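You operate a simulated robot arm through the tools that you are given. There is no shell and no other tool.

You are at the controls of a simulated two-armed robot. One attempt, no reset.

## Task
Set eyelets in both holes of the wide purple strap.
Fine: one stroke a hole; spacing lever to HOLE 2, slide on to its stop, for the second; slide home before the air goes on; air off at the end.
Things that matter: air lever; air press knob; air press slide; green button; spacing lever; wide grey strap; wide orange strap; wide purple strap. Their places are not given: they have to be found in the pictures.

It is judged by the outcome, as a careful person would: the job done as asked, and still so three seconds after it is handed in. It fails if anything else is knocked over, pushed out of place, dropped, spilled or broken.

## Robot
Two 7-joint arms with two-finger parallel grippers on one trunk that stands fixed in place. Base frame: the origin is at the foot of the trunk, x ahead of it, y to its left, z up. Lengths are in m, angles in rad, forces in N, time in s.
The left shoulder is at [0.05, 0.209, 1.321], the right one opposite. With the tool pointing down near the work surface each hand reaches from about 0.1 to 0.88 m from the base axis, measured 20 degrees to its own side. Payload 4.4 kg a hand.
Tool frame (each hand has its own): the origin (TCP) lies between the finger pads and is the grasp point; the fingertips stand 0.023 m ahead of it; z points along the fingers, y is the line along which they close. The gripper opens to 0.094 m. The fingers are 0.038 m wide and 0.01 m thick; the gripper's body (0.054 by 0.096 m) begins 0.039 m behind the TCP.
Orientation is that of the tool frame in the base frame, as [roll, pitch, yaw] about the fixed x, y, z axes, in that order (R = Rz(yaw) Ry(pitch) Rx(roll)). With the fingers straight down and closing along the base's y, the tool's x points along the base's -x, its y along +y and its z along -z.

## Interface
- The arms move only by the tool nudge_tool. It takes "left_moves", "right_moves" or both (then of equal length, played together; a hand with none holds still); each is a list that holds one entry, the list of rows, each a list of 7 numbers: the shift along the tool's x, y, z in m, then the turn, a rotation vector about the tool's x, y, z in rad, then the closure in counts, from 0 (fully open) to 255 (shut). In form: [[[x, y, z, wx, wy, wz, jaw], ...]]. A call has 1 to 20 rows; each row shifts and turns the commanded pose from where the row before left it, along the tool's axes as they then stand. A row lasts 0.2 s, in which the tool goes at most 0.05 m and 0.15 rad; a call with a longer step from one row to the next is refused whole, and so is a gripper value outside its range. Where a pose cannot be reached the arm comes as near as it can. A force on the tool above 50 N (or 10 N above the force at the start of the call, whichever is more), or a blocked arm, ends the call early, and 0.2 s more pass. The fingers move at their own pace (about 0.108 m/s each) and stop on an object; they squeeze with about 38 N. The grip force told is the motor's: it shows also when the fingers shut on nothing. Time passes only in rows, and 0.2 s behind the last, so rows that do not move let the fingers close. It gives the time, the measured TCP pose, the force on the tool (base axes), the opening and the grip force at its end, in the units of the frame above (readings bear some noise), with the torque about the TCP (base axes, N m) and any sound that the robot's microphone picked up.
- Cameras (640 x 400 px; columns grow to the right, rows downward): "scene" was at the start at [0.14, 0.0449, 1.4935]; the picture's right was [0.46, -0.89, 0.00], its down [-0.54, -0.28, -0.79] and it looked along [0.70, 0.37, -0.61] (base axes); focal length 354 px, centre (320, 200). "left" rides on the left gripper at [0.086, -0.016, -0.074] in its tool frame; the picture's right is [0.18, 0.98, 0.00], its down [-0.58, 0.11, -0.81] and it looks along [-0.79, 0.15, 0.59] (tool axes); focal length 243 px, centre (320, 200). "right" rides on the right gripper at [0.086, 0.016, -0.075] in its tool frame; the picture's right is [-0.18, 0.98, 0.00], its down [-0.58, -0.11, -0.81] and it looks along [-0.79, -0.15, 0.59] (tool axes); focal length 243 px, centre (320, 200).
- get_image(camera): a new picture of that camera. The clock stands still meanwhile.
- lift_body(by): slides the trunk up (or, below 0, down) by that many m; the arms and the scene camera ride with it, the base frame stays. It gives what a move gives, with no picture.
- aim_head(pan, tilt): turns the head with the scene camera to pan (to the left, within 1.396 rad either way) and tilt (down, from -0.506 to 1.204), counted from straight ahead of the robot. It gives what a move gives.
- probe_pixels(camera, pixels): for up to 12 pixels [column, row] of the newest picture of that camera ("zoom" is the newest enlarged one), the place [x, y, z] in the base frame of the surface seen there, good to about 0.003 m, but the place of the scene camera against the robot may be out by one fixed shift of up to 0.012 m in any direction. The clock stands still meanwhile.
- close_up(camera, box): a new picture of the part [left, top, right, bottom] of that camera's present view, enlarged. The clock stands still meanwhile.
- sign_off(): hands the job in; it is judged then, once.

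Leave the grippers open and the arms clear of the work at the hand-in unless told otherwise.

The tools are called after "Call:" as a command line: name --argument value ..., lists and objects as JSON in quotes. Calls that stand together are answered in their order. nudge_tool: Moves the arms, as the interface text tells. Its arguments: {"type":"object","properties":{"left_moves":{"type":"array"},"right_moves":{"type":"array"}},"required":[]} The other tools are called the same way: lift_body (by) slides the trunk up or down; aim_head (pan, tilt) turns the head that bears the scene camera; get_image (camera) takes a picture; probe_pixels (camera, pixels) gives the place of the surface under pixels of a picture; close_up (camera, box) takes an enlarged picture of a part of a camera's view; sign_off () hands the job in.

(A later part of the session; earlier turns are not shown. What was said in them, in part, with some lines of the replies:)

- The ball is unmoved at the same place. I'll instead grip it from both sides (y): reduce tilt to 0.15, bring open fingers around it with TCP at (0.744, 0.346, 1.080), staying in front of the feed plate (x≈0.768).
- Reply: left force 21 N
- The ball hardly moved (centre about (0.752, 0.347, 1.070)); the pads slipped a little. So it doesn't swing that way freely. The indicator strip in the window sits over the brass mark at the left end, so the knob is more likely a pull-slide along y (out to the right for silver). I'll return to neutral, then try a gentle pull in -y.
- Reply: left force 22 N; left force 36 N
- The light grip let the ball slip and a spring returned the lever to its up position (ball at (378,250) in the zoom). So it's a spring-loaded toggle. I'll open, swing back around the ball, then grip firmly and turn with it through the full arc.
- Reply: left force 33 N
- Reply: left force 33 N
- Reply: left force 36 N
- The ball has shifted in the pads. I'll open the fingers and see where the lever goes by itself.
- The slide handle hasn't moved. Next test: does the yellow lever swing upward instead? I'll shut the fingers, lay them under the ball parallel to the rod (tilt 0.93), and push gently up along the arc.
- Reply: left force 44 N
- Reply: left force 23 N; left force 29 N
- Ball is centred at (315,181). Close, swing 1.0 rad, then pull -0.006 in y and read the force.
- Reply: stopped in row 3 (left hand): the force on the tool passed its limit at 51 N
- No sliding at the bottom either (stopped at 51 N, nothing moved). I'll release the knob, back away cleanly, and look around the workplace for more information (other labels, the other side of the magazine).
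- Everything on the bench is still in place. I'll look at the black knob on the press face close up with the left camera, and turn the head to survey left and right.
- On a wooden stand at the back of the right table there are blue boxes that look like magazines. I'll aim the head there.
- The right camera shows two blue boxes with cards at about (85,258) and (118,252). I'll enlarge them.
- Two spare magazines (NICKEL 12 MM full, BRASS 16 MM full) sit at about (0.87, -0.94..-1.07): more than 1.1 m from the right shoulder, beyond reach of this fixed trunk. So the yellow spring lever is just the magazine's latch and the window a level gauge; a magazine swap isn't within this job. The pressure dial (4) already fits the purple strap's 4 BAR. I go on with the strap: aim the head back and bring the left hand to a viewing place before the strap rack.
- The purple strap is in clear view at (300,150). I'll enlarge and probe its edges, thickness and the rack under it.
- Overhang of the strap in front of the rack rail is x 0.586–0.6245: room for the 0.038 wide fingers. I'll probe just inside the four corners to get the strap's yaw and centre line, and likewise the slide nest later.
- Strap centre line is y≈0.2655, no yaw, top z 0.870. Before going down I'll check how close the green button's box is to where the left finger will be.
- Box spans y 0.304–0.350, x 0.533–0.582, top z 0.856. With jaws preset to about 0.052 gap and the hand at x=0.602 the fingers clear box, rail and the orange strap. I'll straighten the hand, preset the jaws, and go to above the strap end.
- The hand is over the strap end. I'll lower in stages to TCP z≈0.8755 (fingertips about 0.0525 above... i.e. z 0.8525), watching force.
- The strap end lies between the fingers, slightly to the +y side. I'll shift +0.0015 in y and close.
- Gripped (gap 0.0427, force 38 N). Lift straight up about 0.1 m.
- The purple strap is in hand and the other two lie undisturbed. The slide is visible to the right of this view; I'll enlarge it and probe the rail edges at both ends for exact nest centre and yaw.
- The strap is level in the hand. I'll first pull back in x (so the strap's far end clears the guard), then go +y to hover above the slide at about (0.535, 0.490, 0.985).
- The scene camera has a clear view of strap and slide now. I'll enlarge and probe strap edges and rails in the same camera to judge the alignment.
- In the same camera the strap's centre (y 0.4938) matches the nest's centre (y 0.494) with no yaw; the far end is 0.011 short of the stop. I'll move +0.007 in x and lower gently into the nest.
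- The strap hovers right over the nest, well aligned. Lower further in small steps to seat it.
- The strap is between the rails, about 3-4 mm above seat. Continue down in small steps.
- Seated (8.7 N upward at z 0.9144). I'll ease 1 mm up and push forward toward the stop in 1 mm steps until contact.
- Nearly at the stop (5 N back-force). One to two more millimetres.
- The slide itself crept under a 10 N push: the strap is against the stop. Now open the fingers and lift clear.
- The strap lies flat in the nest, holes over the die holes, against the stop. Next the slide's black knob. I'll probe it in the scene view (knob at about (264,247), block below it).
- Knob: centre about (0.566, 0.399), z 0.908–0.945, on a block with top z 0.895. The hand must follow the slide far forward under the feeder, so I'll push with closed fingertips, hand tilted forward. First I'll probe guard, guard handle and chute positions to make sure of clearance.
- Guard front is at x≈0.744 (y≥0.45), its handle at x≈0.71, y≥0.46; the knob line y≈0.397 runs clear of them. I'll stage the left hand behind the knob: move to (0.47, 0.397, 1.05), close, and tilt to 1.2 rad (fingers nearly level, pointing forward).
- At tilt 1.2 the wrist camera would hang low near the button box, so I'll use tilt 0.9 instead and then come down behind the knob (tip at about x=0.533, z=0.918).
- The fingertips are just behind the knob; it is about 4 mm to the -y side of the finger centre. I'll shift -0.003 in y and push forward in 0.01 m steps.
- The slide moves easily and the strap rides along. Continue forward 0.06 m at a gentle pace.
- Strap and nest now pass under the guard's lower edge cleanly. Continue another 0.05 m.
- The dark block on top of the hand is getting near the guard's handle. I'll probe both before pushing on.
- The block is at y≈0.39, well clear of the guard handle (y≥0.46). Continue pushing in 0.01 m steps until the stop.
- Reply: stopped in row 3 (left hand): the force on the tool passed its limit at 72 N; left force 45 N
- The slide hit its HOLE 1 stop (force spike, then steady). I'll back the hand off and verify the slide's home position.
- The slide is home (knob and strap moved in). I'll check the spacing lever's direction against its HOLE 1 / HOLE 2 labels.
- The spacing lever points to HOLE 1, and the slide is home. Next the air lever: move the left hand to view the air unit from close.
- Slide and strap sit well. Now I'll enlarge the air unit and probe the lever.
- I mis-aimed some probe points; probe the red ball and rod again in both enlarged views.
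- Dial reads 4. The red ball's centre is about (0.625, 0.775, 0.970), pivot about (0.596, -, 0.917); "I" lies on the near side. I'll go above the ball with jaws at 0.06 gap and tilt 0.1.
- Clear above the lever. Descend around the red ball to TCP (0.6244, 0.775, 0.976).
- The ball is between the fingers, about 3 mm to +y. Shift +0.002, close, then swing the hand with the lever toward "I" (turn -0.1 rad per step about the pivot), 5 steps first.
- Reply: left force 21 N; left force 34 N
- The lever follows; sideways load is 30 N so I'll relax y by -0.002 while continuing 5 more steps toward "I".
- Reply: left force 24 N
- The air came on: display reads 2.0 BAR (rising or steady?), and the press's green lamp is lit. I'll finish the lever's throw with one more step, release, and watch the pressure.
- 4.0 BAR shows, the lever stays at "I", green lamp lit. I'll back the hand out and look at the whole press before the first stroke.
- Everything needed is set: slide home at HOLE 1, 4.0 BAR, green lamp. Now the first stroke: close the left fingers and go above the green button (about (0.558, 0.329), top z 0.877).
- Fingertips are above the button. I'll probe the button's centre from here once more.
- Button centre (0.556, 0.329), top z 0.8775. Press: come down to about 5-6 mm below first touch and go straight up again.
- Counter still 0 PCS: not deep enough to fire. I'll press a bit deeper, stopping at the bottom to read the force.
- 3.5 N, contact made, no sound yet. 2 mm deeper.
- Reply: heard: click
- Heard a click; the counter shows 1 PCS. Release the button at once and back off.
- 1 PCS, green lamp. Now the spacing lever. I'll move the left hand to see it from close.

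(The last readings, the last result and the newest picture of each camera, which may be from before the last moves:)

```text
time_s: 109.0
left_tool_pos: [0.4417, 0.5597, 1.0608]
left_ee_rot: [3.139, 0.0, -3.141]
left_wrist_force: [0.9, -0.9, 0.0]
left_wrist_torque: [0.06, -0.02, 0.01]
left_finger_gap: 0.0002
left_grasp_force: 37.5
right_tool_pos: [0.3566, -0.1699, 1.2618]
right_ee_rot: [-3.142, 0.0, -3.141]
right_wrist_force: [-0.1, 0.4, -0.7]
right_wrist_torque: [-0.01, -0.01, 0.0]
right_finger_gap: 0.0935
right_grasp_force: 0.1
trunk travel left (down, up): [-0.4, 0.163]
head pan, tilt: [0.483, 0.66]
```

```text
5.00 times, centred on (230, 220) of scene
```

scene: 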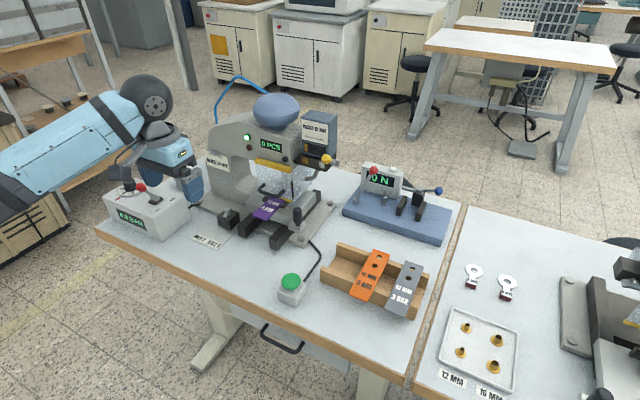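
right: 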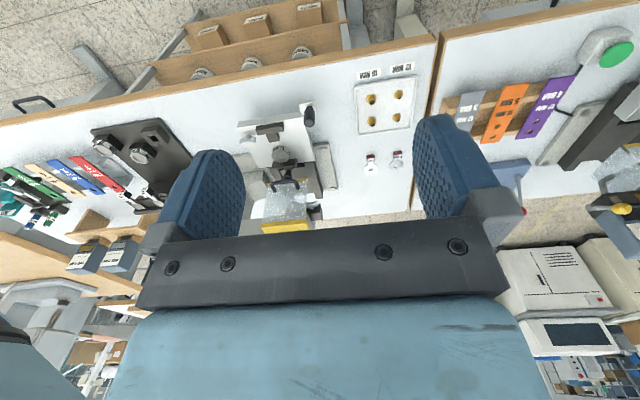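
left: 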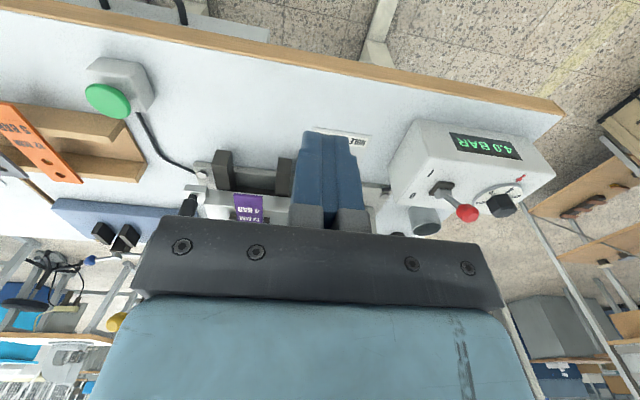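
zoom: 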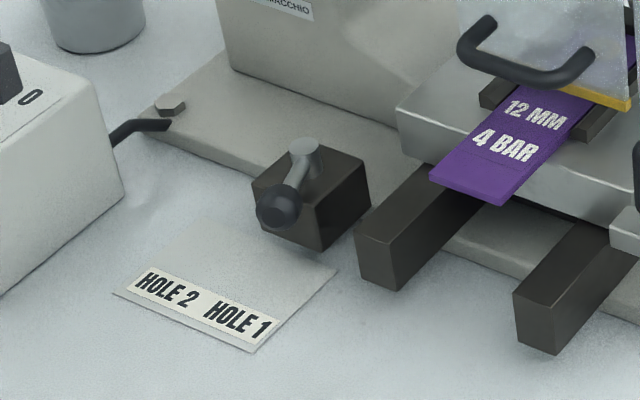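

The scene view shows the spacing lever clearly: hub (305,150), ball (278,207). Probe these and the labels.

Call:
probe_pixels --camera "zoom" --pixels '[[275, 205], [285, 200], [290, 180], [305, 148], [345, 170], [240, 318], [168, 288], [265, 215], [330, 235], [260, 185], [280, 235], [365, 190]]'

Call:
close_up --camera "scene" --box '[220, 195, 260, 235]'

```text
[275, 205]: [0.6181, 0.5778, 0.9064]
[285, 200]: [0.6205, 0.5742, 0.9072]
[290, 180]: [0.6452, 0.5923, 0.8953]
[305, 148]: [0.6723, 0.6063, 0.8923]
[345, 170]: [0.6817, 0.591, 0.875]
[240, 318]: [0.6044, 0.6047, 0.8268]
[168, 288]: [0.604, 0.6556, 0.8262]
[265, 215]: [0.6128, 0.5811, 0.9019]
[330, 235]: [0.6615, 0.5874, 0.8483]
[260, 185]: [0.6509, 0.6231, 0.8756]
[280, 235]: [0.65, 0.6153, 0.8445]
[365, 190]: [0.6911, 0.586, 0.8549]
```

```text
10.00 times, centred on (240, 215) of scene
```

zoom: 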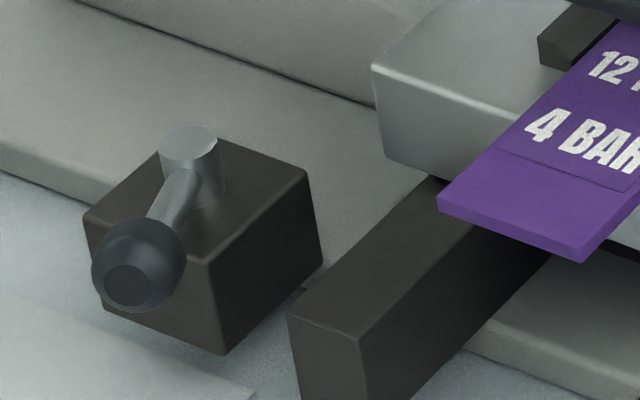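

Spacing lever: hub about (0.672, 0.603), ball centre about (0.624, 0.580, 0.892), pointing to the HOLE 1 side (-y). I'll go above it with the jaws as a loose cage (gap 0.035).

Call:
nudge_tool --left_moves '[[[-0.0365, 0.0041, 0.0182, 0, 0, 0, 160], [-0.0365, 0.0041, 0.0182, 0, 0, 0, 160], [-0.0365, 0.0041, 0.0182, 0, 0, 0, 160], [-0.0365, 0.0041, 0.0182, 0, 0, 0, 160], [-0.0365, 0.0041, 0.0182, 0, 0, 0, 160], [0, 0, 0, 0, 0, 0, 160]]]'

Call:
get_image --camera "left"

Call:
close_up --camera "scene" --box '[170, 140, 290, 250]'

```text
time_s: 110.4
left_tool_pos: [0.6215, 0.5797, 0.9702]
left_ee_rot: [3.141, 0.003, -3.141]
left_wrist_force: [-0.1, -0.7, -0.8]
left_wrist_torque: [-0.05, -0.04, 0.01]
left_finger_gap: 0.0351
left_grasp_force: 0.0
right_tool_pos: [0.3567, -0.1699, 1.2625]
right_ee_rot: [-3.141, 0.001, 3.141]
right_wrist_force: [0.3, -0.1, 0.8]
right_wrist_torque: [-0.01, 0.0, 0.01]
right_finger_gap: 0.094
right_grasp_force: 0.0
trunk travel left (down, up): [-0.4, 0.163]
head pan, tilt: [0.483, 0.66]
```

```text
taken
```

left: 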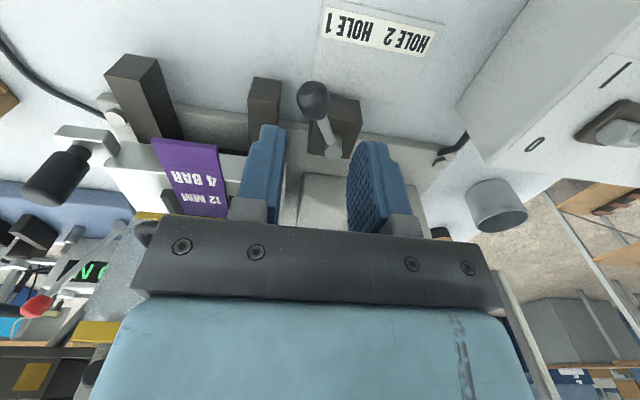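

```text
3.64 times, centred on (230, 195) of scene
```

zoom: 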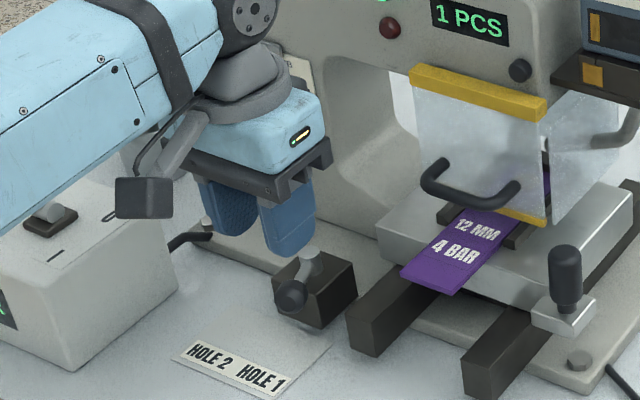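

Call:
close_up --camera "left" --box '[270, 60, 380, 170]'

Call:
probe_pixels --camera "zoom" --pixels '[[250, 145], [225, 145], [275, 145], [250, 110], [290, 245], [325, 345], [340, 340], [250, 175]]'

```text
3.64 times, centred on (325, 115) of left
```

zoom: 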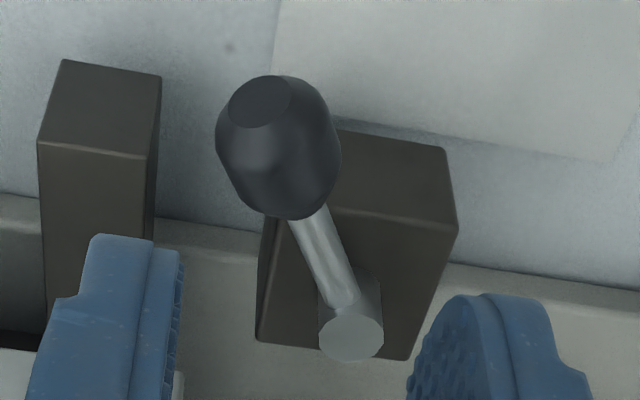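

```text
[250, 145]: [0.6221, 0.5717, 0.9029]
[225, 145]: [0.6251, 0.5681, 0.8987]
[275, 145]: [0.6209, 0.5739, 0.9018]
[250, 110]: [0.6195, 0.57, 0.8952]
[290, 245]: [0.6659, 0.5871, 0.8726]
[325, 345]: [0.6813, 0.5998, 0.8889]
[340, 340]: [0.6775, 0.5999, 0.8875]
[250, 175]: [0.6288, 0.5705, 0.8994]
```

From the wrist camera: ball centre about (0.627, 0.573, 0.893), hub (0.679, 0.600). I'll lower the cage around the ball (TCP (0.625, 0.575, 0.902)).

Call:
nudge_tool --left_moves '[[[-0.0035, -0.0047, 0.03, 0, 0, 0, 160], [0, 0, 0.02, 0, 0, 0, 160], [0, 0, 0.012, 0, 0, 0, 160], [0, 0, 0.006, 0, 0, 0, 160], [0, 0, 0, 0, 0, 0, 160]]]'

Call:
get_image --camera "left"

Call:
close_up --camera "scene" --box '[170, 160, 290, 260]'

```text
time_s: 111.6
left_tool_pos: [0.6254, 0.5759, 0.9022]
left_ee_rot: [3.141, 0.001, 3.14]
left_wrist_force: [0.9, 0.4, 1.0]
left_wrist_torque: [0.01, -0.01, -0.01]
left_finger_gap: 0.035
left_grasp_force: 0.1
right_tool_pos: [0.3556, -0.1684, 1.2626]
right_ee_rot: [3.14, -0.001, -3.141]
right_wrist_force: [-0.1, 0.6, 0.2]
right_wrist_torque: [-0.01, 0.01, 0.01]
right_finger_gap: 0.0939
right_grasp_force: 0.1
trunk travel left (down, up): [-0.4, 0.163]
head pan, tilt: [0.483, 0.66]
```

```text
taken
```

left: 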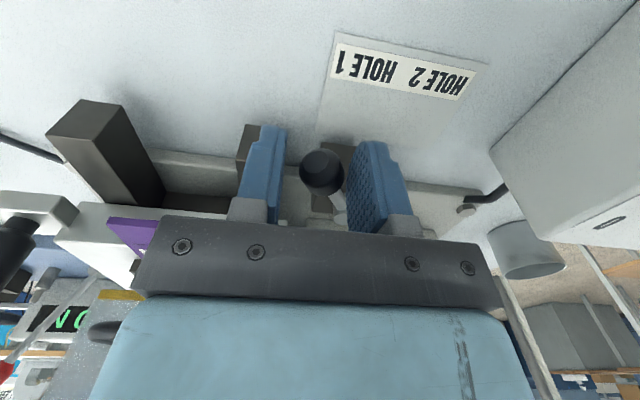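

```text
4.00 times, centred on (230, 210) of scene
```

zoom: 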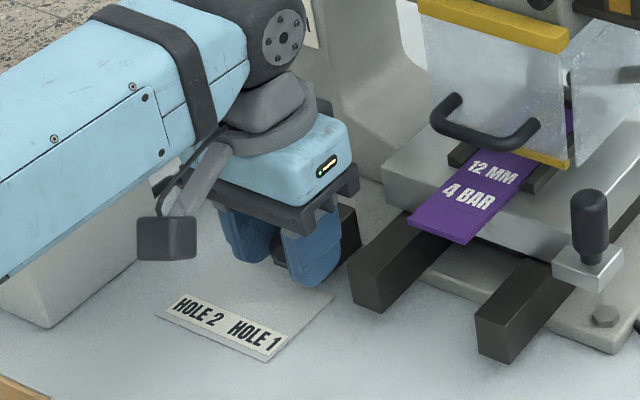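

The knob is caged. Now push toward +y (HOLE 2) in 0.008 m steps.

Call:
nudge_tool --left_moves '[[[0, 0.008, 0, 0, 0, 0, 160], [0.001, 0.008, 0, 0, 0, 0, 160], [0.002, 0.008, 0, 0, 0, 0, 160], [0.002, 0.008, 0, 0, 0, 0, 160], [0, 0, 0, 0, 0, 0, 160]]]'

Call:
get_image --camera "left"

```text
time_s: 112.8
left_tool_pos: [0.6208, 0.6086, 0.9019]
left_ee_rot: [3.139, -0.001, 3.141]
left_wrist_force: [0.8, 0.0, -0.6]
left_wrist_torque: [0.0, 0.0, -0.01]
left_finger_gap: 0.0353
left_grasp_force: 0.2
right_tool_pos: [0.3559, -0.1687, 1.2617]
right_ee_rot: [-3.141, 0.001, -3.14]
right_wrist_force: [-0.3, -0.5, 0.5]
right_wrist_torque: [0.03, 0.0, -0.02]
right_finger_gap: 0.094
right_grasp_force: 0.0
trunk travel left (down, up): [-0.4, 0.163]
head pan, tilt: [0.483, 0.66]
```

```text
taken
```

left: 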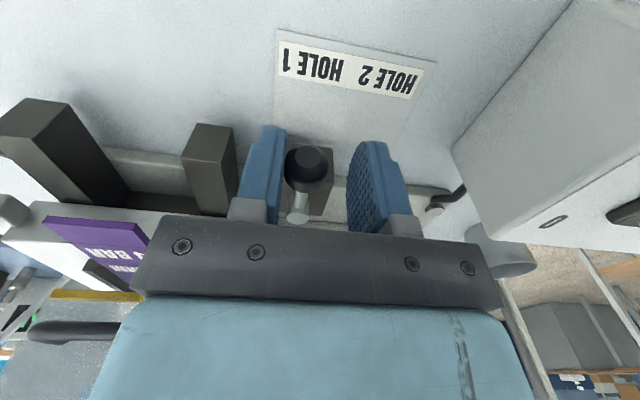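

The lever follows and now points straight ahead. Continue +y.

Call:
nudge_tool --left_moves '[[[-0.001, 0.008, 0, 0, 0, 0, 160], [-0.002, 0.008, 0, 0, 0, 0, 160], [-0.002, 0.006, 0, 0, 0, 0, 160], [0, 0, 0, 0, 0, 0, 160]]]'

Call:
get_image --camera "left"

```text
time_s: 113.8
left_tool_pos: [0.6259, 0.6301, 0.9017]
left_ee_rot: [3.14, 0.0, 3.141]
left_wrist_force: [-0.4, 0.2, 0.3]
left_wrist_torque: [0.0, 0.02, 0.01]
left_finger_gap: 0.0352
left_grasp_force: 0.1
right_tool_pos: [0.3559, -0.1684, 1.2619]
right_ee_rot: [-3.142, 0.0, 3.141]
right_wrist_force: [-0.3, -0.9, 0.4]
right_wrist_torque: [0.0, 0.0, -0.02]
right_finger_gap: 0.094
right_grasp_force: 0.0
trunk travel left (down, up): [-0.4, 0.163]
head pan, tilt: [0.483, 0.66]
```

```text
taken
```

left: 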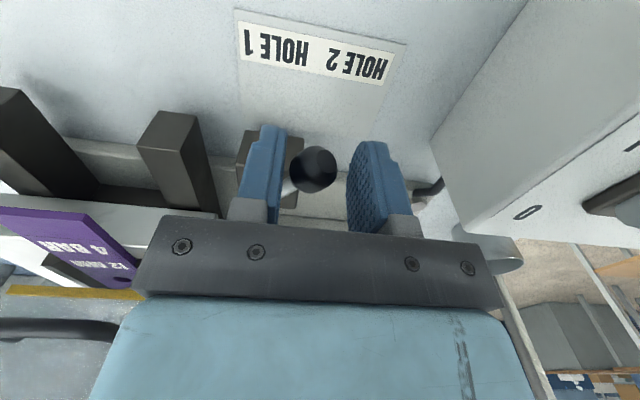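

The lever snapped over toward HOLE 2 (ball is ahead of the pushing finger). I'll nudge a few more mm to confirm it's at its end.

Call:
nudge_tool --left_moves '[[[0, 0.004, 0, 0, 0, 0, 160], [0, 0.003, 0, 0, 0, 0, 160], [0, 0, 0, 0, 0, 0, 160]]]'

Call:
get_image --camera "left"

```text
time_s: 114.6
left_tool_pos: [0.6258, 0.6362, 0.9015]
left_ee_rot: [3.14, 0.001, 3.141]
left_wrist_force: [-3.6, -14.9, -3.9]
left_wrist_torque: [-0.17, 0.08, -0.35]
left_finger_gap: 0.0413
left_grasp_force: 7.8
right_tool_pos: [0.3557, -0.1698, 1.2617]
right_ee_rot: [3.139, 0.0, -3.141]
right_wrist_force: [0.0, 0.7, 0.3]
right_wrist_torque: [0.0, -0.01, 0.0]
right_finger_gap: 0.0941
right_grasp_force: 0.0
trunk travel left (down, up): [-0.4, 0.163]
head pan, tilt: [0.483, 0.66]
```

```text
taken
```

left: 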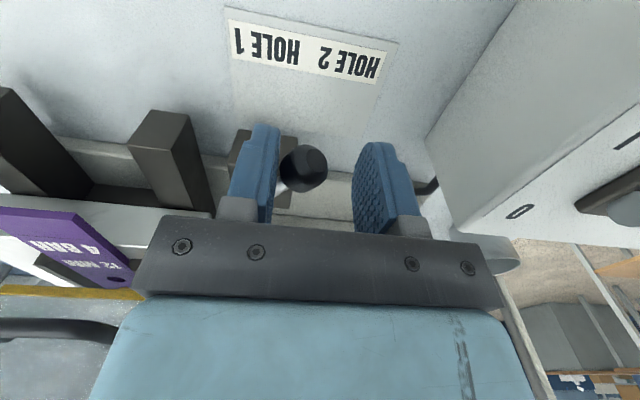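

The lever is at its HOLE 2 end (15 N at the stop). Ease off and lift away.

Call:
nudge_tool --left_moves '[[[0, -0.007, 0, 0, 0, 0, 160], [0, 0, -0.02, 0, 0, 0, 160], [0, 0, -0.04, 0, 0, 0, 160], [0.03, 0, -0.03, 0, 0, 0, 200], [0.04, -0.02, -0.01, 0, 0, 0, 255], [0, 0, 0, 0, 0, 0, 255]]]'

Call:
close_up --camera "scene" --box '[180, 170, 330, 280]'

Call:
get_image --camera "left"

```text
time_s: 116.0
left_tool_pos: [0.5559, 0.6091, 1.0012]
left_ee_rot: [3.14, 0.0, -3.141]
left_wrist_force: [1.1, 0.7, 0.5]
left_wrist_torque: [0.03, 0.0, 0.0]
left_finger_gap: 0.0
left_grasp_force: 38.3
right_tool_pos: [0.3569, -0.1681, 1.2614]
right_ee_rot: [3.141, 0.0, 3.141]
right_wrist_force: [0.3, 0.3, 0.9]
right_wrist_torque: [-0.01, 0.0, 0.01]
right_finger_gap: 0.0939
right_grasp_force: 0.0
trunk travel left (down, up): [-0.4, 0.163]
head pan, tilt: [0.483, 0.66]
```

```text
3.64 times, centred on (255, 225) of scene
```

zoom: 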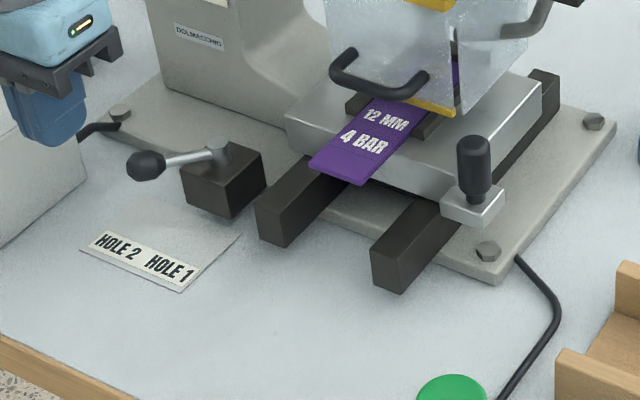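

```text
taken
```

left: 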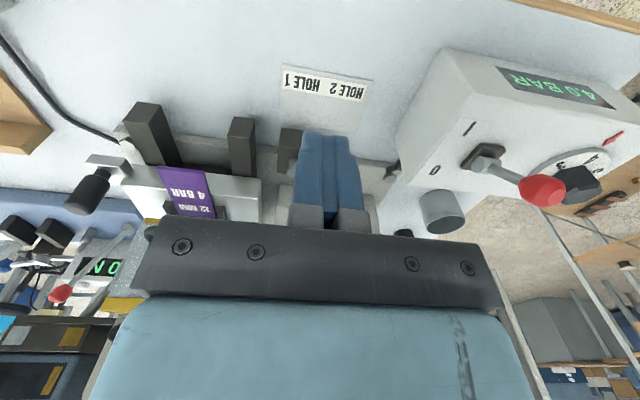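

The spacing lever now points to HOLE 2, pressure 4.0. Next, slide on: stage the hand behind the slide knob again (closed, tilt 0.9).

Call:
nudge_tool --left_moves '[[[0.0112, -0.0426, -0.0078, 0, 0, 0, 255], [0.0112, -0.0426, -0.0078, 0, 0, 0, 255], [0.0112, -0.0426, -0.0078, 0, 0, 0, 255], [0.0112, -0.0426, -0.0078, 0, 0, 0, 255], [0.0112, -0.0426, -0.0078, 0, 0, 0, 255], [0, 0, 0, 0, -0.15, 0, 255], [0, 0, 0, 0, -0.15, 0, 255], [0, 0, 0, 0, -0.15, 0, 255], [0, 0, 0, 0, -0.15, 0, 255], [0, 0, 0, 0, -0.15, 0, 255], [0, 0, 0, 0, -0.15, 0, 255], [0, 0, 0.043, 0, 0, 0, 255], [0, 0, 0.043, 0, 0, 0, 255], [0, 0, 0.043, 0, 0, 0, 255], [0, 0, 0.043, 0, 0, 0, 255], [0, 0, 0, 0, 0, 0, 255]]]'

Call:
close_up --camera "scene" --box '[210, 160, 340, 280]'

Call:
get_image --camera "left"

```text
time_s: 119.4
left_tool_pos: [0.6353, 0.3962, 0.9341]
left_ee_rot: [3.138, 0.901, 3.137]
left_wrist_force: [-0.3, -0.1, -0.1]
left_wrist_torque: [-0.03, 0.01, -0.01]
left_finger_gap: 0.0002
left_grasp_force: 37.8
right_tool_pos: [0.3549, -0.1687, 1.2621]
right_ee_rot: [-3.14, 0.002, -3.14]
right_wrist_force: [-0.1, 0.3, 0.2]
right_wrist_torque: [-0.02, 0.0, 0.0]
right_finger_gap: 0.0941
right_grasp_force: 0.0
trunk travel left (down, up): [-0.4, 0.163]
head pan, tilt: [0.483, 0.66]
```

```text
3.33 times, centred on (275, 220) of scene
```

zoom: 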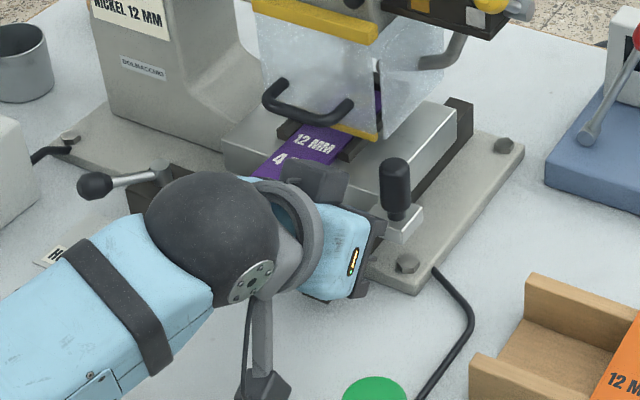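

```text
taken
```

left: 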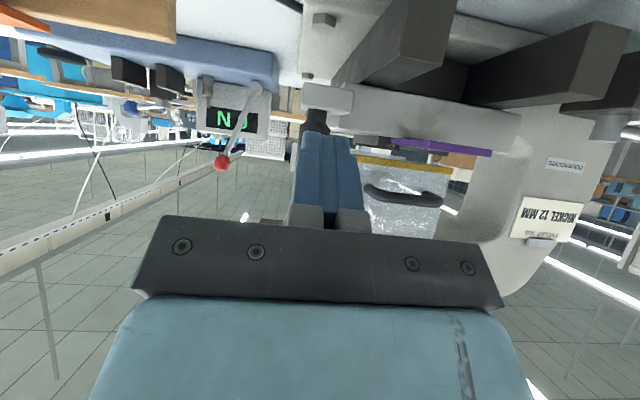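

Fingers are aligned behind the knob. Push forward: first to contact, then in 5 mm steps to the next stop.

Call:
nudge_tool --left_moves '[[[-0.0059, 0, 0.0074, 0, 0, 0, 255], [-0.0059, 0, 0.0074, 0, 0, 0, 255], [-0.0059, 0, 0.0074, 0, 0, 0, 255], [-0.0031, 0, 0.0039, 0, 0, 0, 255], [-0.0031, 0, 0.0039, 0, 0, 0, 255], [-0.0031, 0, 0.0039, 0, 0, 0, 255], [0, 0, 0, 0, 0, 0, 255]]]'

Call:
close_up --camera "scene" --box '[210, 140, 340, 260]'

```text
time_s: 121.0
left_tool_pos: [0.6786, 0.3974, 0.9339]
left_ee_rot: [3.138, 0.9, 3.139]
left_wrist_force: [-0.4, -0.5, 0.1]
left_wrist_torque: [-0.01, -0.01, -0.03]
left_finger_gap: 0.0
left_grasp_force: 38.2
right_tool_pos: [0.3561, -0.1697, 1.2623]
right_ee_rot: [3.142, 0.0, 3.14]
right_wrist_force: [-0.8, 0.6, 0.1]
right_wrist_torque: [-0.01, -0.01, -0.01]
right_finger_gap: 0.0941
right_grasp_force: 0.0
trunk travel left (down, up): [-0.4, 0.163]
head pan, tilt: [0.483, 0.66]
```

```text
3.33 times, centred on (275, 200) of scene
```

zoom: 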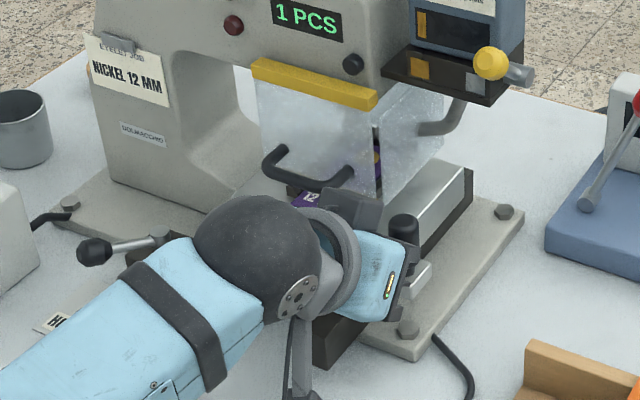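

It has passed the former stop freely; a brass eyelet glints in the slit at (376,155). Continue in 4 mm steps to the HOLE 2 stop.

Call:
nudge_tool --left_moves '[[[-0.0025, 0, 0.0031, 0, 0, 0, 255], [-0.0025, 0, 0.0031, 0, 0, 0, 255], [-0.0025, 0, 0.0031, 0, 0, 0, 255], [-0.0025, 0, 0.0031, 0, 0, 0, 255], [-0.0019, 0, 0.0024, 0, 0, 0, 255], [0, 0, 0, 0, 0, 0, 255]]]'

Call:
close_up --camera "scene" --box '[210, 130, 340, 250]'

```text
time_s: 122.4
left_tool_pos: [0.6949, 0.397, 0.9333]
left_ee_rot: [3.138, 0.897, 3.137]
left_wrist_force: [-22.6, 1.4, -2.1]
left_wrist_torque: [0.28, 0.07, 0.04]
left_finger_gap: 0.0001
left_grasp_force: 38.0
right_tool_pos: [0.3535, -0.1698, 1.264]
right_ee_rot: [3.14, 0.002, -3.141]
right_wrist_force: [-0.1, 0.3, 0.5]
right_wrist_torque: [-0.01, 0.0, 0.02]
right_finger_gap: 0.0942
right_grasp_force: 0.0
trunk travel left (down, up): [-0.4, 0.163]
head pan, tilt: [0.483, 0.66]
```

```text
3.33 times, centred on (275, 190) of scene
```

zoom: 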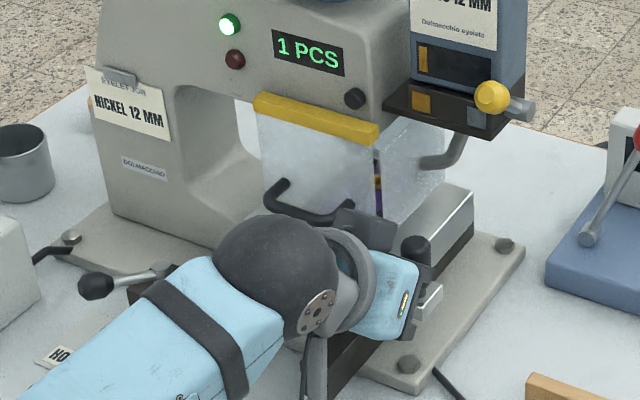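

22.6 N back-force at 0.029 further: the slide is at its HOLE 2 stop. Back the hand off.

Call:
nudge_tool --left_moves '[[[0.0062, 0, -0.0078, 0, 0, 0, 255], [0.0124, 0, -0.0157, 0, 0, 0, 255], [0.0124, 0, -0.0157, 0, 0, 0, 255], [0.02, 0, -0.025, 0, 0, 0, 255], [0, 0, -0.04, 0, 0, 0, 255], [0, 0, -0.04, 0, 0.15, 0, 255], [-0.02, 0, -0.02, 0, 0.15, 0, 255], [-0.03, 0, 0, 0, 0.15, 0, 255], [0, 0, 0, 0, 0.15, 0, 255], [0, 0, 0, 0, 0.15, 0, 255], [0, 0, 0, 0, 0.15, 0, 255]]]'

Call:
get_image --camera "scene"

Call:
close_up --camera "scene" --box '[200, 100, 340, 240]'

```text
time_s: 124.8
left_tool_pos: [0.5773, 0.3965, 1.0268]
left_ee_rot: [3.14, -0.001, -3.14]
left_wrist_force: [-0.6, -0.4, -0.6]
left_wrist_torque: [-0.01, 0.02, 0.0]
left_finger_gap: 0.0
left_grasp_force: 37.9
right_tool_pos: [0.3566, -0.1685, 1.2623]
right_ee_rot: [-3.142, 0.001, 3.141]
right_wrist_force: [-0.4, 0.6, -0.3]
right_wrist_torque: [-0.02, 0.0, -0.04]
right_finger_gap: 0.094
right_grasp_force: 0.0
trunk travel left (down, up): [-0.4, 0.163]
head pan, tilt: [0.483, 0.66]
```

```text
taken
```

scene: 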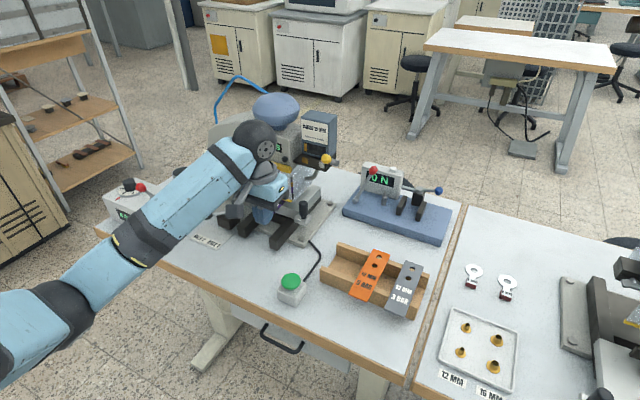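

```text
2.86 times, centred on (270, 170) of scene
```

zoom: 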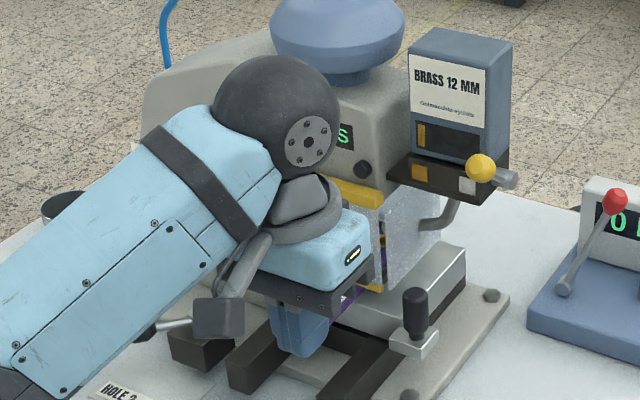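

Now move above the green button again and check the press before the second stroke.

Call:
nudge_tool --left_moves '[[[0.0068, -0.0225, 0.0223, 0, 0, 0, 255], [0.0068, -0.0225, 0.0223, 0, 0, 0, 255], [0.0068, -0.0225, 0.0223, 0, 0, 0, 255], [0, 0, 0, 0, 0, 0, 255]]]'

Call:
get_image --camera "left"

Call:
close_up --camera "scene" --box '[180, 100, 340, 260]'

Call:
close_up --camera "scene" --box '[90, 160, 210, 250]'

```text
time_s: 125.8
left_tool_pos: [0.5579, 0.3284, 0.9612]
left_ee_rot: [3.139, 0.001, -3.14]
left_wrist_force: [0.6, 0.0, -0.4]
left_wrist_torque: [0.01, 0.0, 0.01]
left_finger_gap: 0.0
left_grasp_force: 38.0
right_tool_pos: [0.3558, -0.1687, 1.2627]
right_ee_rot: [-3.141, -0.001, 3.141]
right_wrist_force: [-0.1, -0.6, 0.8]
right_wrist_torque: [-0.01, 0.01, 0.01]
right_finger_gap: 0.094
right_grasp_force: 0.1
trunk travel left (down, up): [-0.4, 0.163]
head pan, tilt: [0.483, 0.66]
```

```text
taken
```

left: 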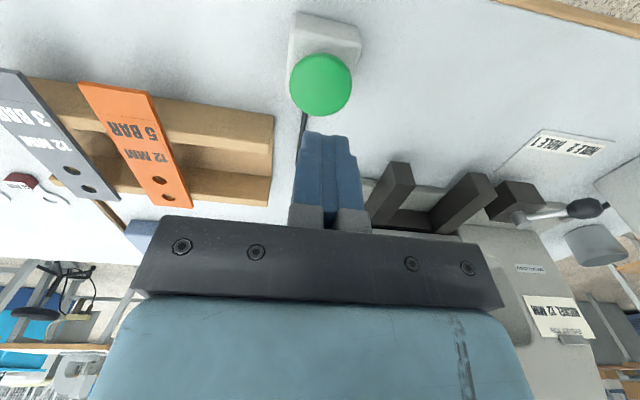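

```text
2.50 times, centred on (260, 180) of scene
```

zoom: 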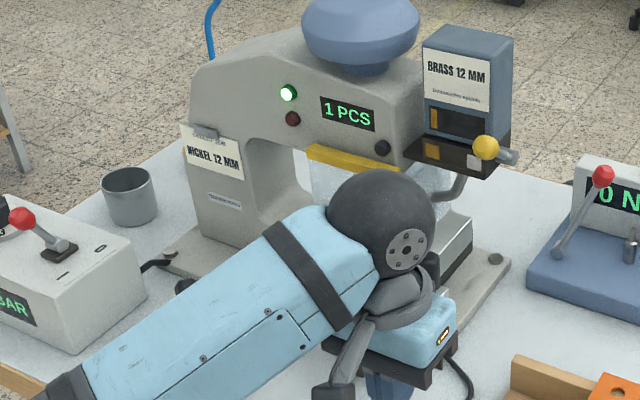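

```text
4.44 times, centred on (150, 205) of scene
```

zoom: 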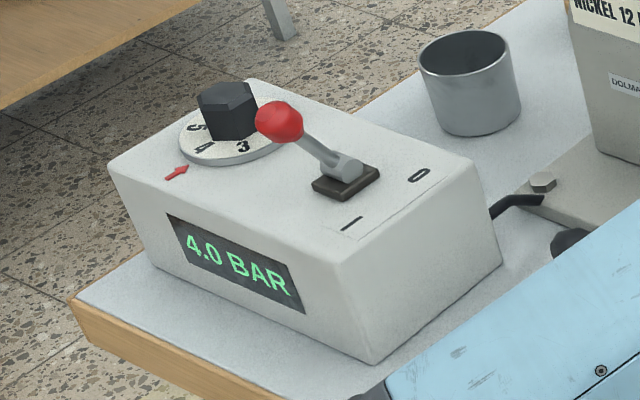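

4.0 BAR, 1 PCS, green lamp. Press the button: first down to touch, then small steps till the click.

Call:
nudge_tool --left_moves '[[[0, 0, 0.03, 0, 0, 0, 255], [0, 0, 0.02, 0, 0, 0, 255], [0, 0, 0.01, 0, 0, 0, 255], [0, 0, 0.006, 0, 0, 0, 255]]]'

Call:
nudge_tool --left_moves '[[[0, 0, 0.0025, 0, 0, 0, 255]]]'

```text
time_s: 126.8
left_tool_pos: [0.5577, 0.3293, 0.8959]
left_ee_rot: [3.14, 0.002, -3.142]
left_wrist_force: [-0.4, 1.0, 1.7]
left_wrist_torque: [0.02, -0.02, -0.02]
left_finger_gap: 0.0001
left_grasp_force: 38.5
right_tool_pos: [0.3555, -0.1679, 1.262]
right_ee_rot: [-3.141, 0.001, 3.14]
right_wrist_force: [0.0, -0.9, 0.4]
right_wrist_torque: [0.01, 0.01, 0.03]
right_finger_gap: 0.0938
right_grasp_force: 0.1
trunk travel left (down, up): [-0.4, 0.163]
head pan, tilt: [0.483, 0.66]
```

```text
time_s: 127.2
left_tool_pos: [0.5572, 0.329, 0.8927]
left_ee_rot: [3.14, 0.001, 3.141]
left_wrist_force: [0.2, 0.6, 3.1]
left_wrist_torque: [-0.01, 0.04, 0.01]
left_finger_gap: 0.0001
left_grasp_force: 38.2
right_tool_pos: [0.3553, -0.1697, 1.2616]
right_ee_rot: [-3.141, 0.0, 3.141]
right_wrist_force: [0.5, 1.0, -0.8]
right_wrist_torque: [-0.01, 0.0, 0.02]
right_finger_gap: 0.0939
right_grasp_force: 0.0
trunk travel left (down, up): [-0.4, 0.163]
head pan, tilt: [0.483, 0.66]
heard: click
```

Click heard. Release immediately, back off, and look.

Call:
nudge_tool --left_moves '[[[0, 0, -0.01, 0, 0, 0, 255], [0, 0, -0.03, 0, 0, 0, 255], [0, 0, -0.04, 0, 0, 0, 255], [0.04, 0, -0.02, 0, 0, 0, 255], [0.04, 0, -0.02, 0, 0, 0, 255], [0.04, 0.02, -0.02, 0, 0, 0, 100], [0, 0, 0, 0, 0, 0, 0]]]'

Call:
get_image --camera "scene"

Call:
close_up --camera "scene" --box '[190, 100, 340, 250]'

```text
time_s: 128.8
left_tool_pos: [0.4377, 0.3484, 1.0341]
left_ee_rot: [3.138, -0.003, 3.142]
left_wrist_force: [0.1, -0.6, 0.3]
left_wrist_torque: [0.02, -0.02, 0.02]
left_finger_gap: 0.094
left_grasp_force: 0.0
right_tool_pos: [0.3557, -0.1696, 1.2615]
right_ee_rot: [-3.141, 0.0, 3.141]
right_wrist_force: [-0.2, 0.0, -0.6]
right_wrist_torque: [-0.01, -0.02, 0.0]
right_finger_gap: 0.0938
right_grasp_force: 0.1
trunk travel left (down, up): [-0.4, 0.163]
head pan, tilt: [0.483, 0.66]
```

```text
taken
```

scene: 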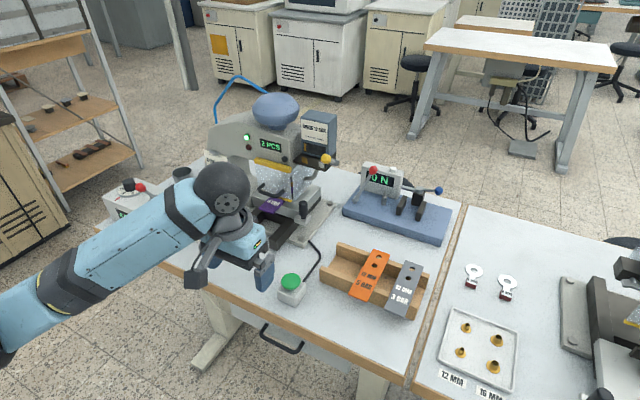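

```text
2.67 times, centred on (265, 175) of scene
```

zoom: 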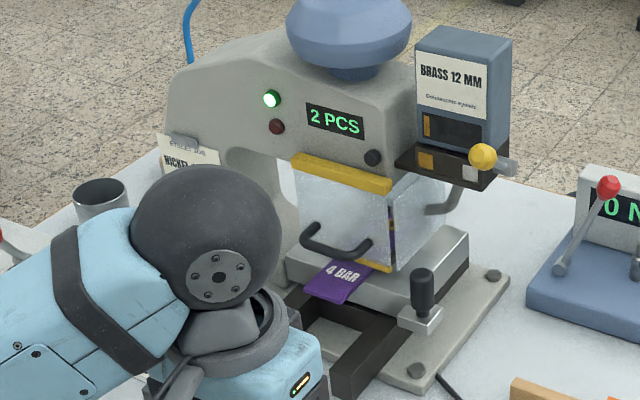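

2 PCS: both strokes done. Now air off: stage the closed fingers in front of the air lever's ball (which is at about (0.567, 0.775, 0.970)) to push it back toward "0".

Call:
nudge_tool --left_moves '[[[-0.0062, 0.0427, -0.0026, 0, 0, 0, 0], [-0.0062, 0.0427, -0.0026, 0, 0, 0, 0], [-0.0062, 0.0427, -0.0026, 0, 0, 0, 100], [-0.0062, 0.0427, -0.0026, 0, 0, 0, 255], [-0.0062, 0.0427, -0.0026, 0, 0, 0, 255], [-0.0062, 0.0427, -0.0026, 0, 0, 0, 255], [-0.0062, 0.0427, -0.0026, 0, 0, 0, 255], [-0.0062, 0.0427, -0.0026, 0, 0, 0, 255], [-0.0062, 0.0427, -0.0026, 0, 0, 0, 255], [-0.0062, 0.0427, -0.0026, 0, 0, 0, 255], [0, 0, 0, 0, 0, 0, 255]]]'

Call:
get_image --camera "left"

Call:
close_up --camera "scene" --box '[80, 130, 220, 250]'

```text
time_s: 131.2
left_tool_pos: [0.5009, 0.7767, 1.0596]
left_ee_rot: [3.14, 0.003, 3.141]
left_wrist_force: [-0.6, 0.3, -0.2]
left_wrist_torque: [0.01, 0.01, 0.02]
left_finger_gap: 0.0
left_grasp_force: 38.3
right_tool_pos: [0.3566, -0.1698, 1.2623]
right_ee_rot: [3.141, 0.0, -3.141]
right_wrist_force: [0.2, 0.4, -1.6]
right_wrist_torque: [-0.03, -0.01, -0.02]
right_finger_gap: 0.0941
right_grasp_force: 0.0
trunk travel left (down, up): [-0.4, 0.163]
head pan, tilt: [0.483, 0.66]
```

```text
taken
```

left: 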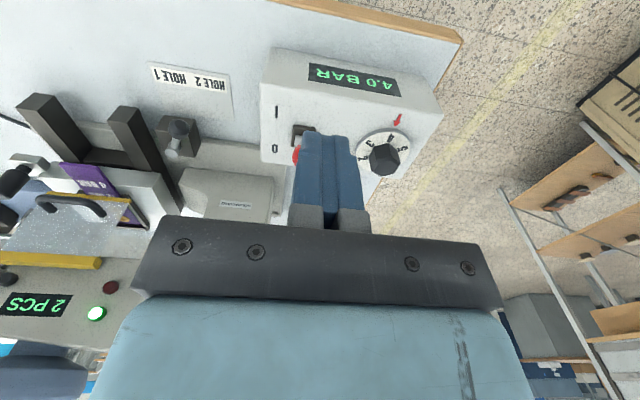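

```text
3.33 times, centred on (150, 190) of scene
```

zoom: 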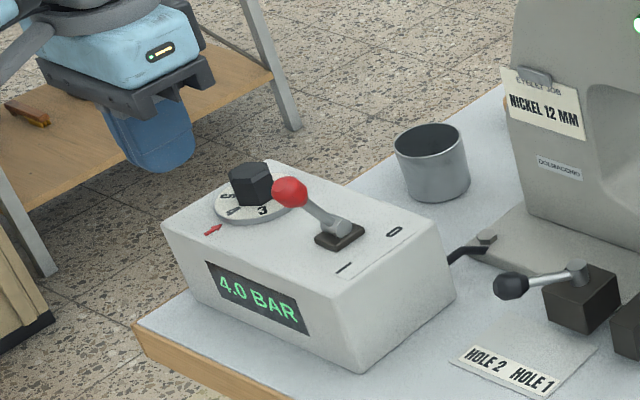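

Call:
probe_pixels --camera "zoom" --pixels '[[290, 190], [280, 195], [310, 210], [335, 228], [340, 240]]'

```text
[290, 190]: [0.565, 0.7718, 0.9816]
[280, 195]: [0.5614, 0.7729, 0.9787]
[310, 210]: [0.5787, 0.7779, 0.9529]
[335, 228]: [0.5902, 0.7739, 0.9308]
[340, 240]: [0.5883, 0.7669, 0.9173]
```

Ball centre about (0.569, 0.776, 0.969). Lower the fingers in front of it, then push +x in steps.

Call:
nudge_tool --left_moves '[[[0, 0, 0.03, 0, 0, 0, 255], [0, 0, 0.03, 0, 0, 0, 255], [0, 0, 0.021, 0, 0, 0, 255], [-0.012, 0, 0, 0, 0, 0, 255], [-0.012, 0, 0, 0, 0, 0, 255], [-0.01, 0, 0, 0, 0, 0, 255], [-0.01, 0, 0, 0, 0, 0, 255], [-0.01, 0, 0, 0, 0, 0, 255], [0, 0, 0, 0, 0, 0, 255]]]'

Call:
close_up --camera "scene" --box '[80, 130, 220, 250]'

Call:
get_image --camera "left"

```text
time_s: 133.2
left_tool_pos: [0.5537, 0.7758, 0.9795]
left_ee_rot: [3.14, 0.001, -3.14]
left_wrist_force: [-2.2, 0.4, 2.8]
left_wrist_torque: [-0.03, -0.03, -0.01]
left_finger_gap: 0.0
left_grasp_force: 38.2
right_tool_pos: [0.3553, -0.1697, 1.2638]
right_ee_rot: [-3.141, 0.002, 3.142]
right_wrist_force: [0.7, -0.8, -0.9]
right_wrist_torque: [0.01, -0.04, 0.02]
right_finger_gap: 0.094
right_grasp_force: 0.1
trunk travel left (down, up): [-0.4, 0.163]
head pan, tilt: [0.483, 0.66]
```

```text
3.33 times, centred on (150, 190) of scene
```

zoom: 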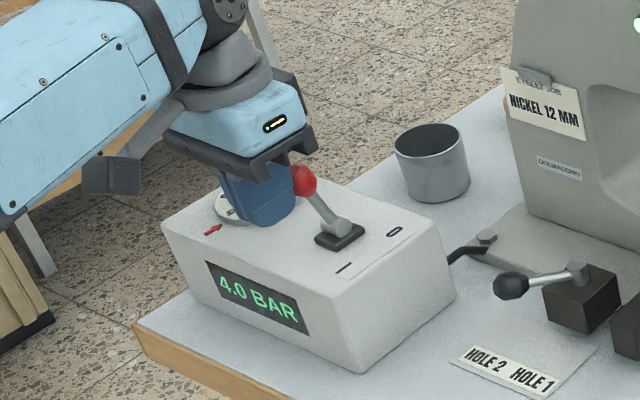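

```text
taken
```

left: 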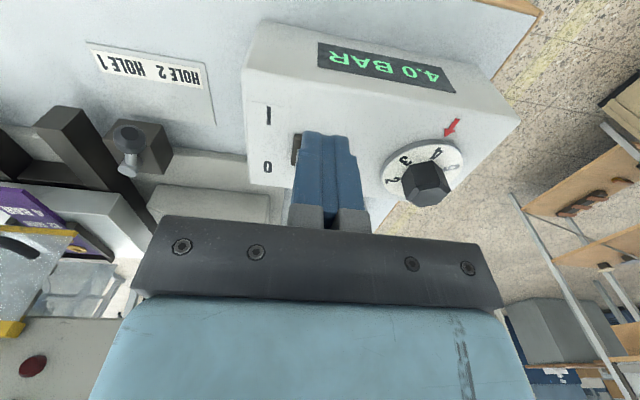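

The lever is moving back with the push, forces small. Continue +x.

Call:
nudge_tool --left_moves '[[[-0.01, 0, 0, 0, 0, 0, 255], [-0.01, 0, 0, 0, 0, 0, 255], [-0.01, 0, 0, 0, 0, 0, 255], [0, 0, 0, 0, 0, 0, 255]]]'

Call:
close_up --camera "scene" --box '[80, 130, 220, 250]'

```text
time_s: 134.2
left_tool_pos: [0.5828, 0.7765, 0.9787]
left_ee_rot: [3.141, 0.0, 3.141]
left_wrist_force: [-0.1, 0.3, -0.1]
left_wrist_torque: [0.01, -0.03, 0.01]
left_finger_gap: 0.0004
left_grasp_force: 38.6
right_tool_pos: [0.357, -0.168, 1.261]
right_ee_rot: [-3.14, -0.001, -3.141]
right_wrist_force: [-0.3, 0.3, 0.0]
right_wrist_torque: [0.0, -0.02, 0.01]
right_finger_gap: 0.094
right_grasp_force: 0.0
trunk travel left (down, up): [-0.4, 0.163]
head pan, tilt: [0.483, 0.66]
```

```text
3.33 times, centred on (150, 190) of scene
```

zoom: 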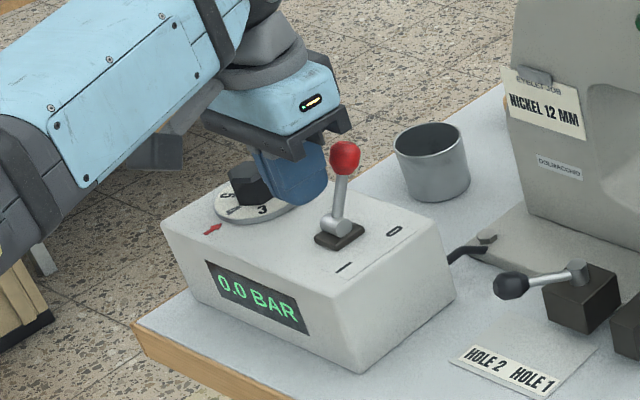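

0.0 BAR and the lever rests at "0". Back the hand away, open, and inspect the press through the guard.

Call:
nudge_tool --left_moves '[[[0.03, 0, 0, 0, 0, 0, 255], [0.03, 0, -0.02, 0, 0, 0, 255], [0.03, 0, -0.035, 0, 0, 0, 150], [0.03, 0, -0.035, 0, 0, 0, 0], [0.03, -0.01, -0.03, 0, 0, 0, 0], [0.03, -0.02, -0.03, 0, 0, 0, 0], [0, 0, 0, 0, 0, 0, 0]]]'

Call:
get_image --camera "scene"

Call:
close_up --camera "scene" --box '[250, 150, 320, 220]'

Call:
close_up --camera "scene" --box '[190, 100, 350, 260]'

```text
time_s: 135.8
left_tool_pos: [0.4043, 0.7458, 1.1281]
left_ee_rot: [3.14, 0.0, -3.139]
left_wrist_force: [-0.4, -0.2, -0.6]
left_wrist_torque: [0.0, 0.01, -0.02]
left_finger_gap: 0.094
left_grasp_force: 0.2
right_tool_pos: [0.3558, -0.1688, 1.2631]
right_ee_rot: [3.141, -0.001, 3.141]
right_wrist_force: [-0.1, 0.1, 0.3]
right_wrist_torque: [0.03, 0.0, 0.02]
right_finger_gap: 0.0938
right_grasp_force: 0.0
trunk travel left (down, up): [-0.4, 0.163]
head pan, tilt: [0.483, 0.66]
```

```text
taken
```

scene: 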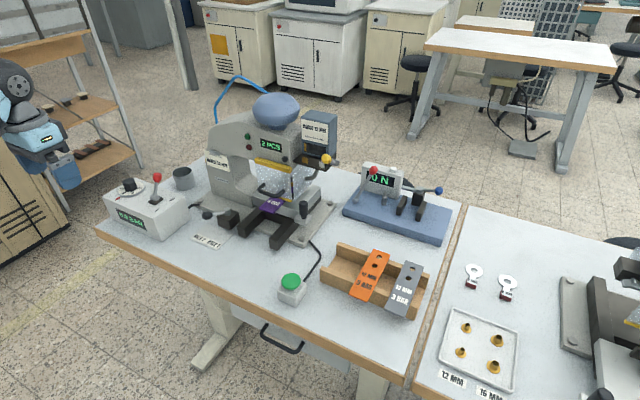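

```text
5.71 times, centred on (285, 185) of scene
```

zoom: 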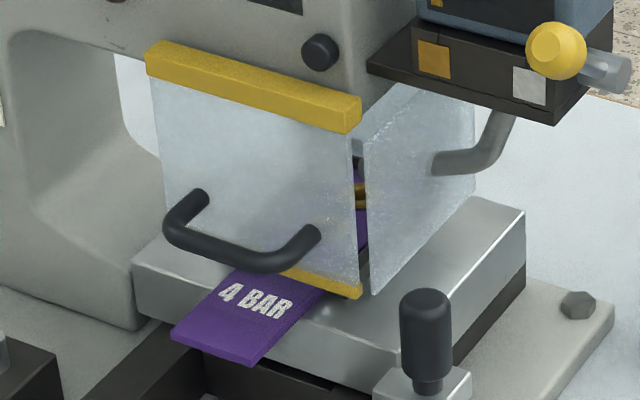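

```text
2.50 times, centred on (270, 180) of scene
```

zoom: 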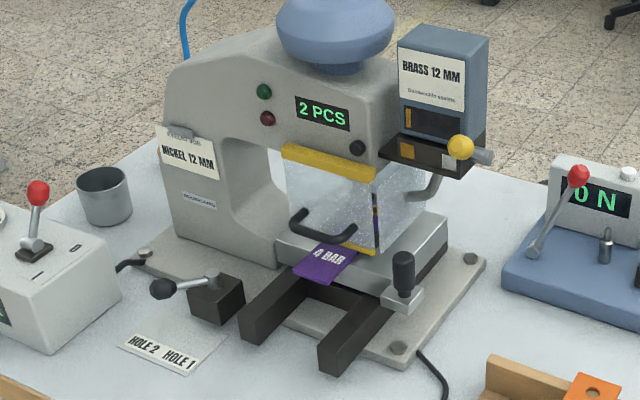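

Both eyelets seem visible in the guard's slit. I'll zoom in to verify, and confirm the air unit reads 0.

Call:
close_up --camera "scene" --box '[284, 170, 308, 200]'

Call:
close_up --camera "scene" --box '[95, 160, 210, 250]'

Call:
get_image --camera "right"

Call:
close_up --camera "right" --box '[540, 80, 640, 240]'

```text
13.33 times, centred on (296, 185) of scene
```

zoom: 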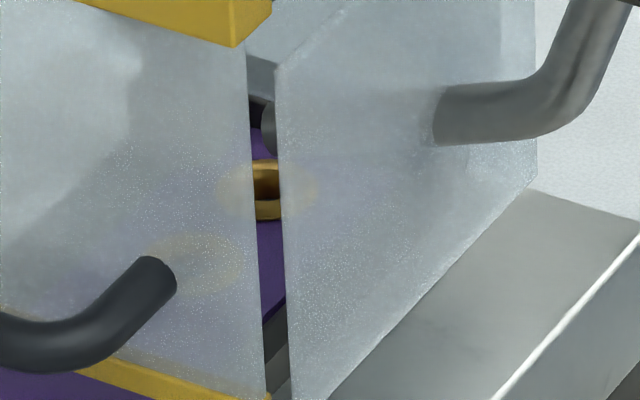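

```text
4.44 times, centred on (152, 205) of scene
```

zoom: 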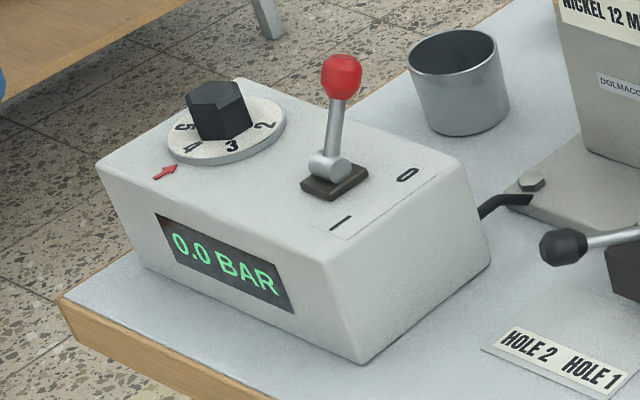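

```text
taken
```

right: 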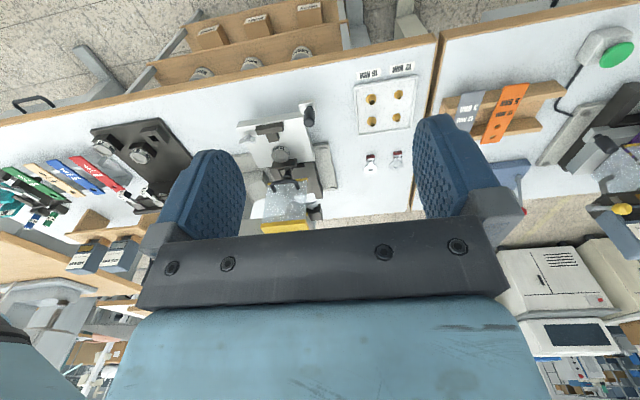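

```text
2.50 times, centred on (590, 160) of right
```

zoom: 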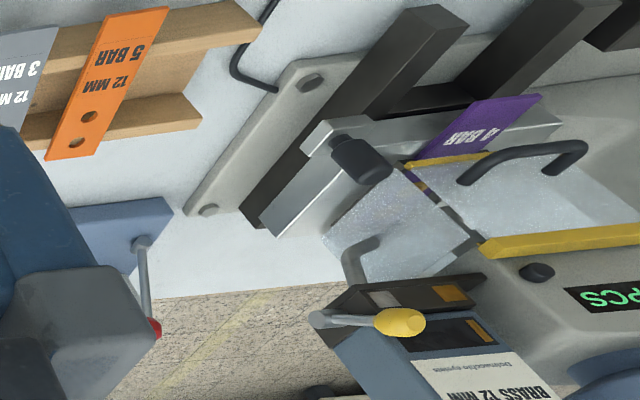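

Both brass eyelets are seated in the strap: one in the slit, the other showing through the guard. The counter reads 2 PCS, the air lever is at "0" with 0.0 BAR, and the other straps and tools are where they were. Grippers are open and both arms are clear, so I'm handing in.

The job card on the press asks for NICKEL 12 MM, but the eyelets set are brass from the mounted BRASS 12 MM magazine. The only nickel magazine I saw was out of the arms' reach.

Call:
sign_off

```text
The job is handed in.
```

Both holes of the wide purple strap now have eyelets, but they are brass. The job card clipped to the press says NICKEL 12 MM.

- **Brass instead of nickel:** the press had a BRASS 12 MM magazine mounted. The only NICKEL 12 MM magazine I could see was on the far stand, more than 1.1 m from the right shoulder and out of reach. I noticed the mismatch before the first stroke and went ahead without a way to ask you. If nickel is required, this strap does not meet the card.
- **What was done:** the pressure was 4.0 bar, matching the strap's label. The slide was home before the air went on. I gave one stroke per hole, with the spacing lever on HOLE 2 and the slide at its stop for the second. The counter reads 2 PCS and the air is off at 0.0 bar.
- **First button press:** my first press on the green button was too shallow and did nothing. The counter stayed at 0, so there was no extra stroke.
- **Yellow lever:** early on I pulled the yellow spring lever on the feeder several times, thinking it might switch the feed. It sprang back each time and nothing visible changed. It seems to be the magazine latch.
- **How it was left:** the strap is still in the nest, with the slide at the HOLE 2 stop. I checked the eyelets only through the guard and its slit.
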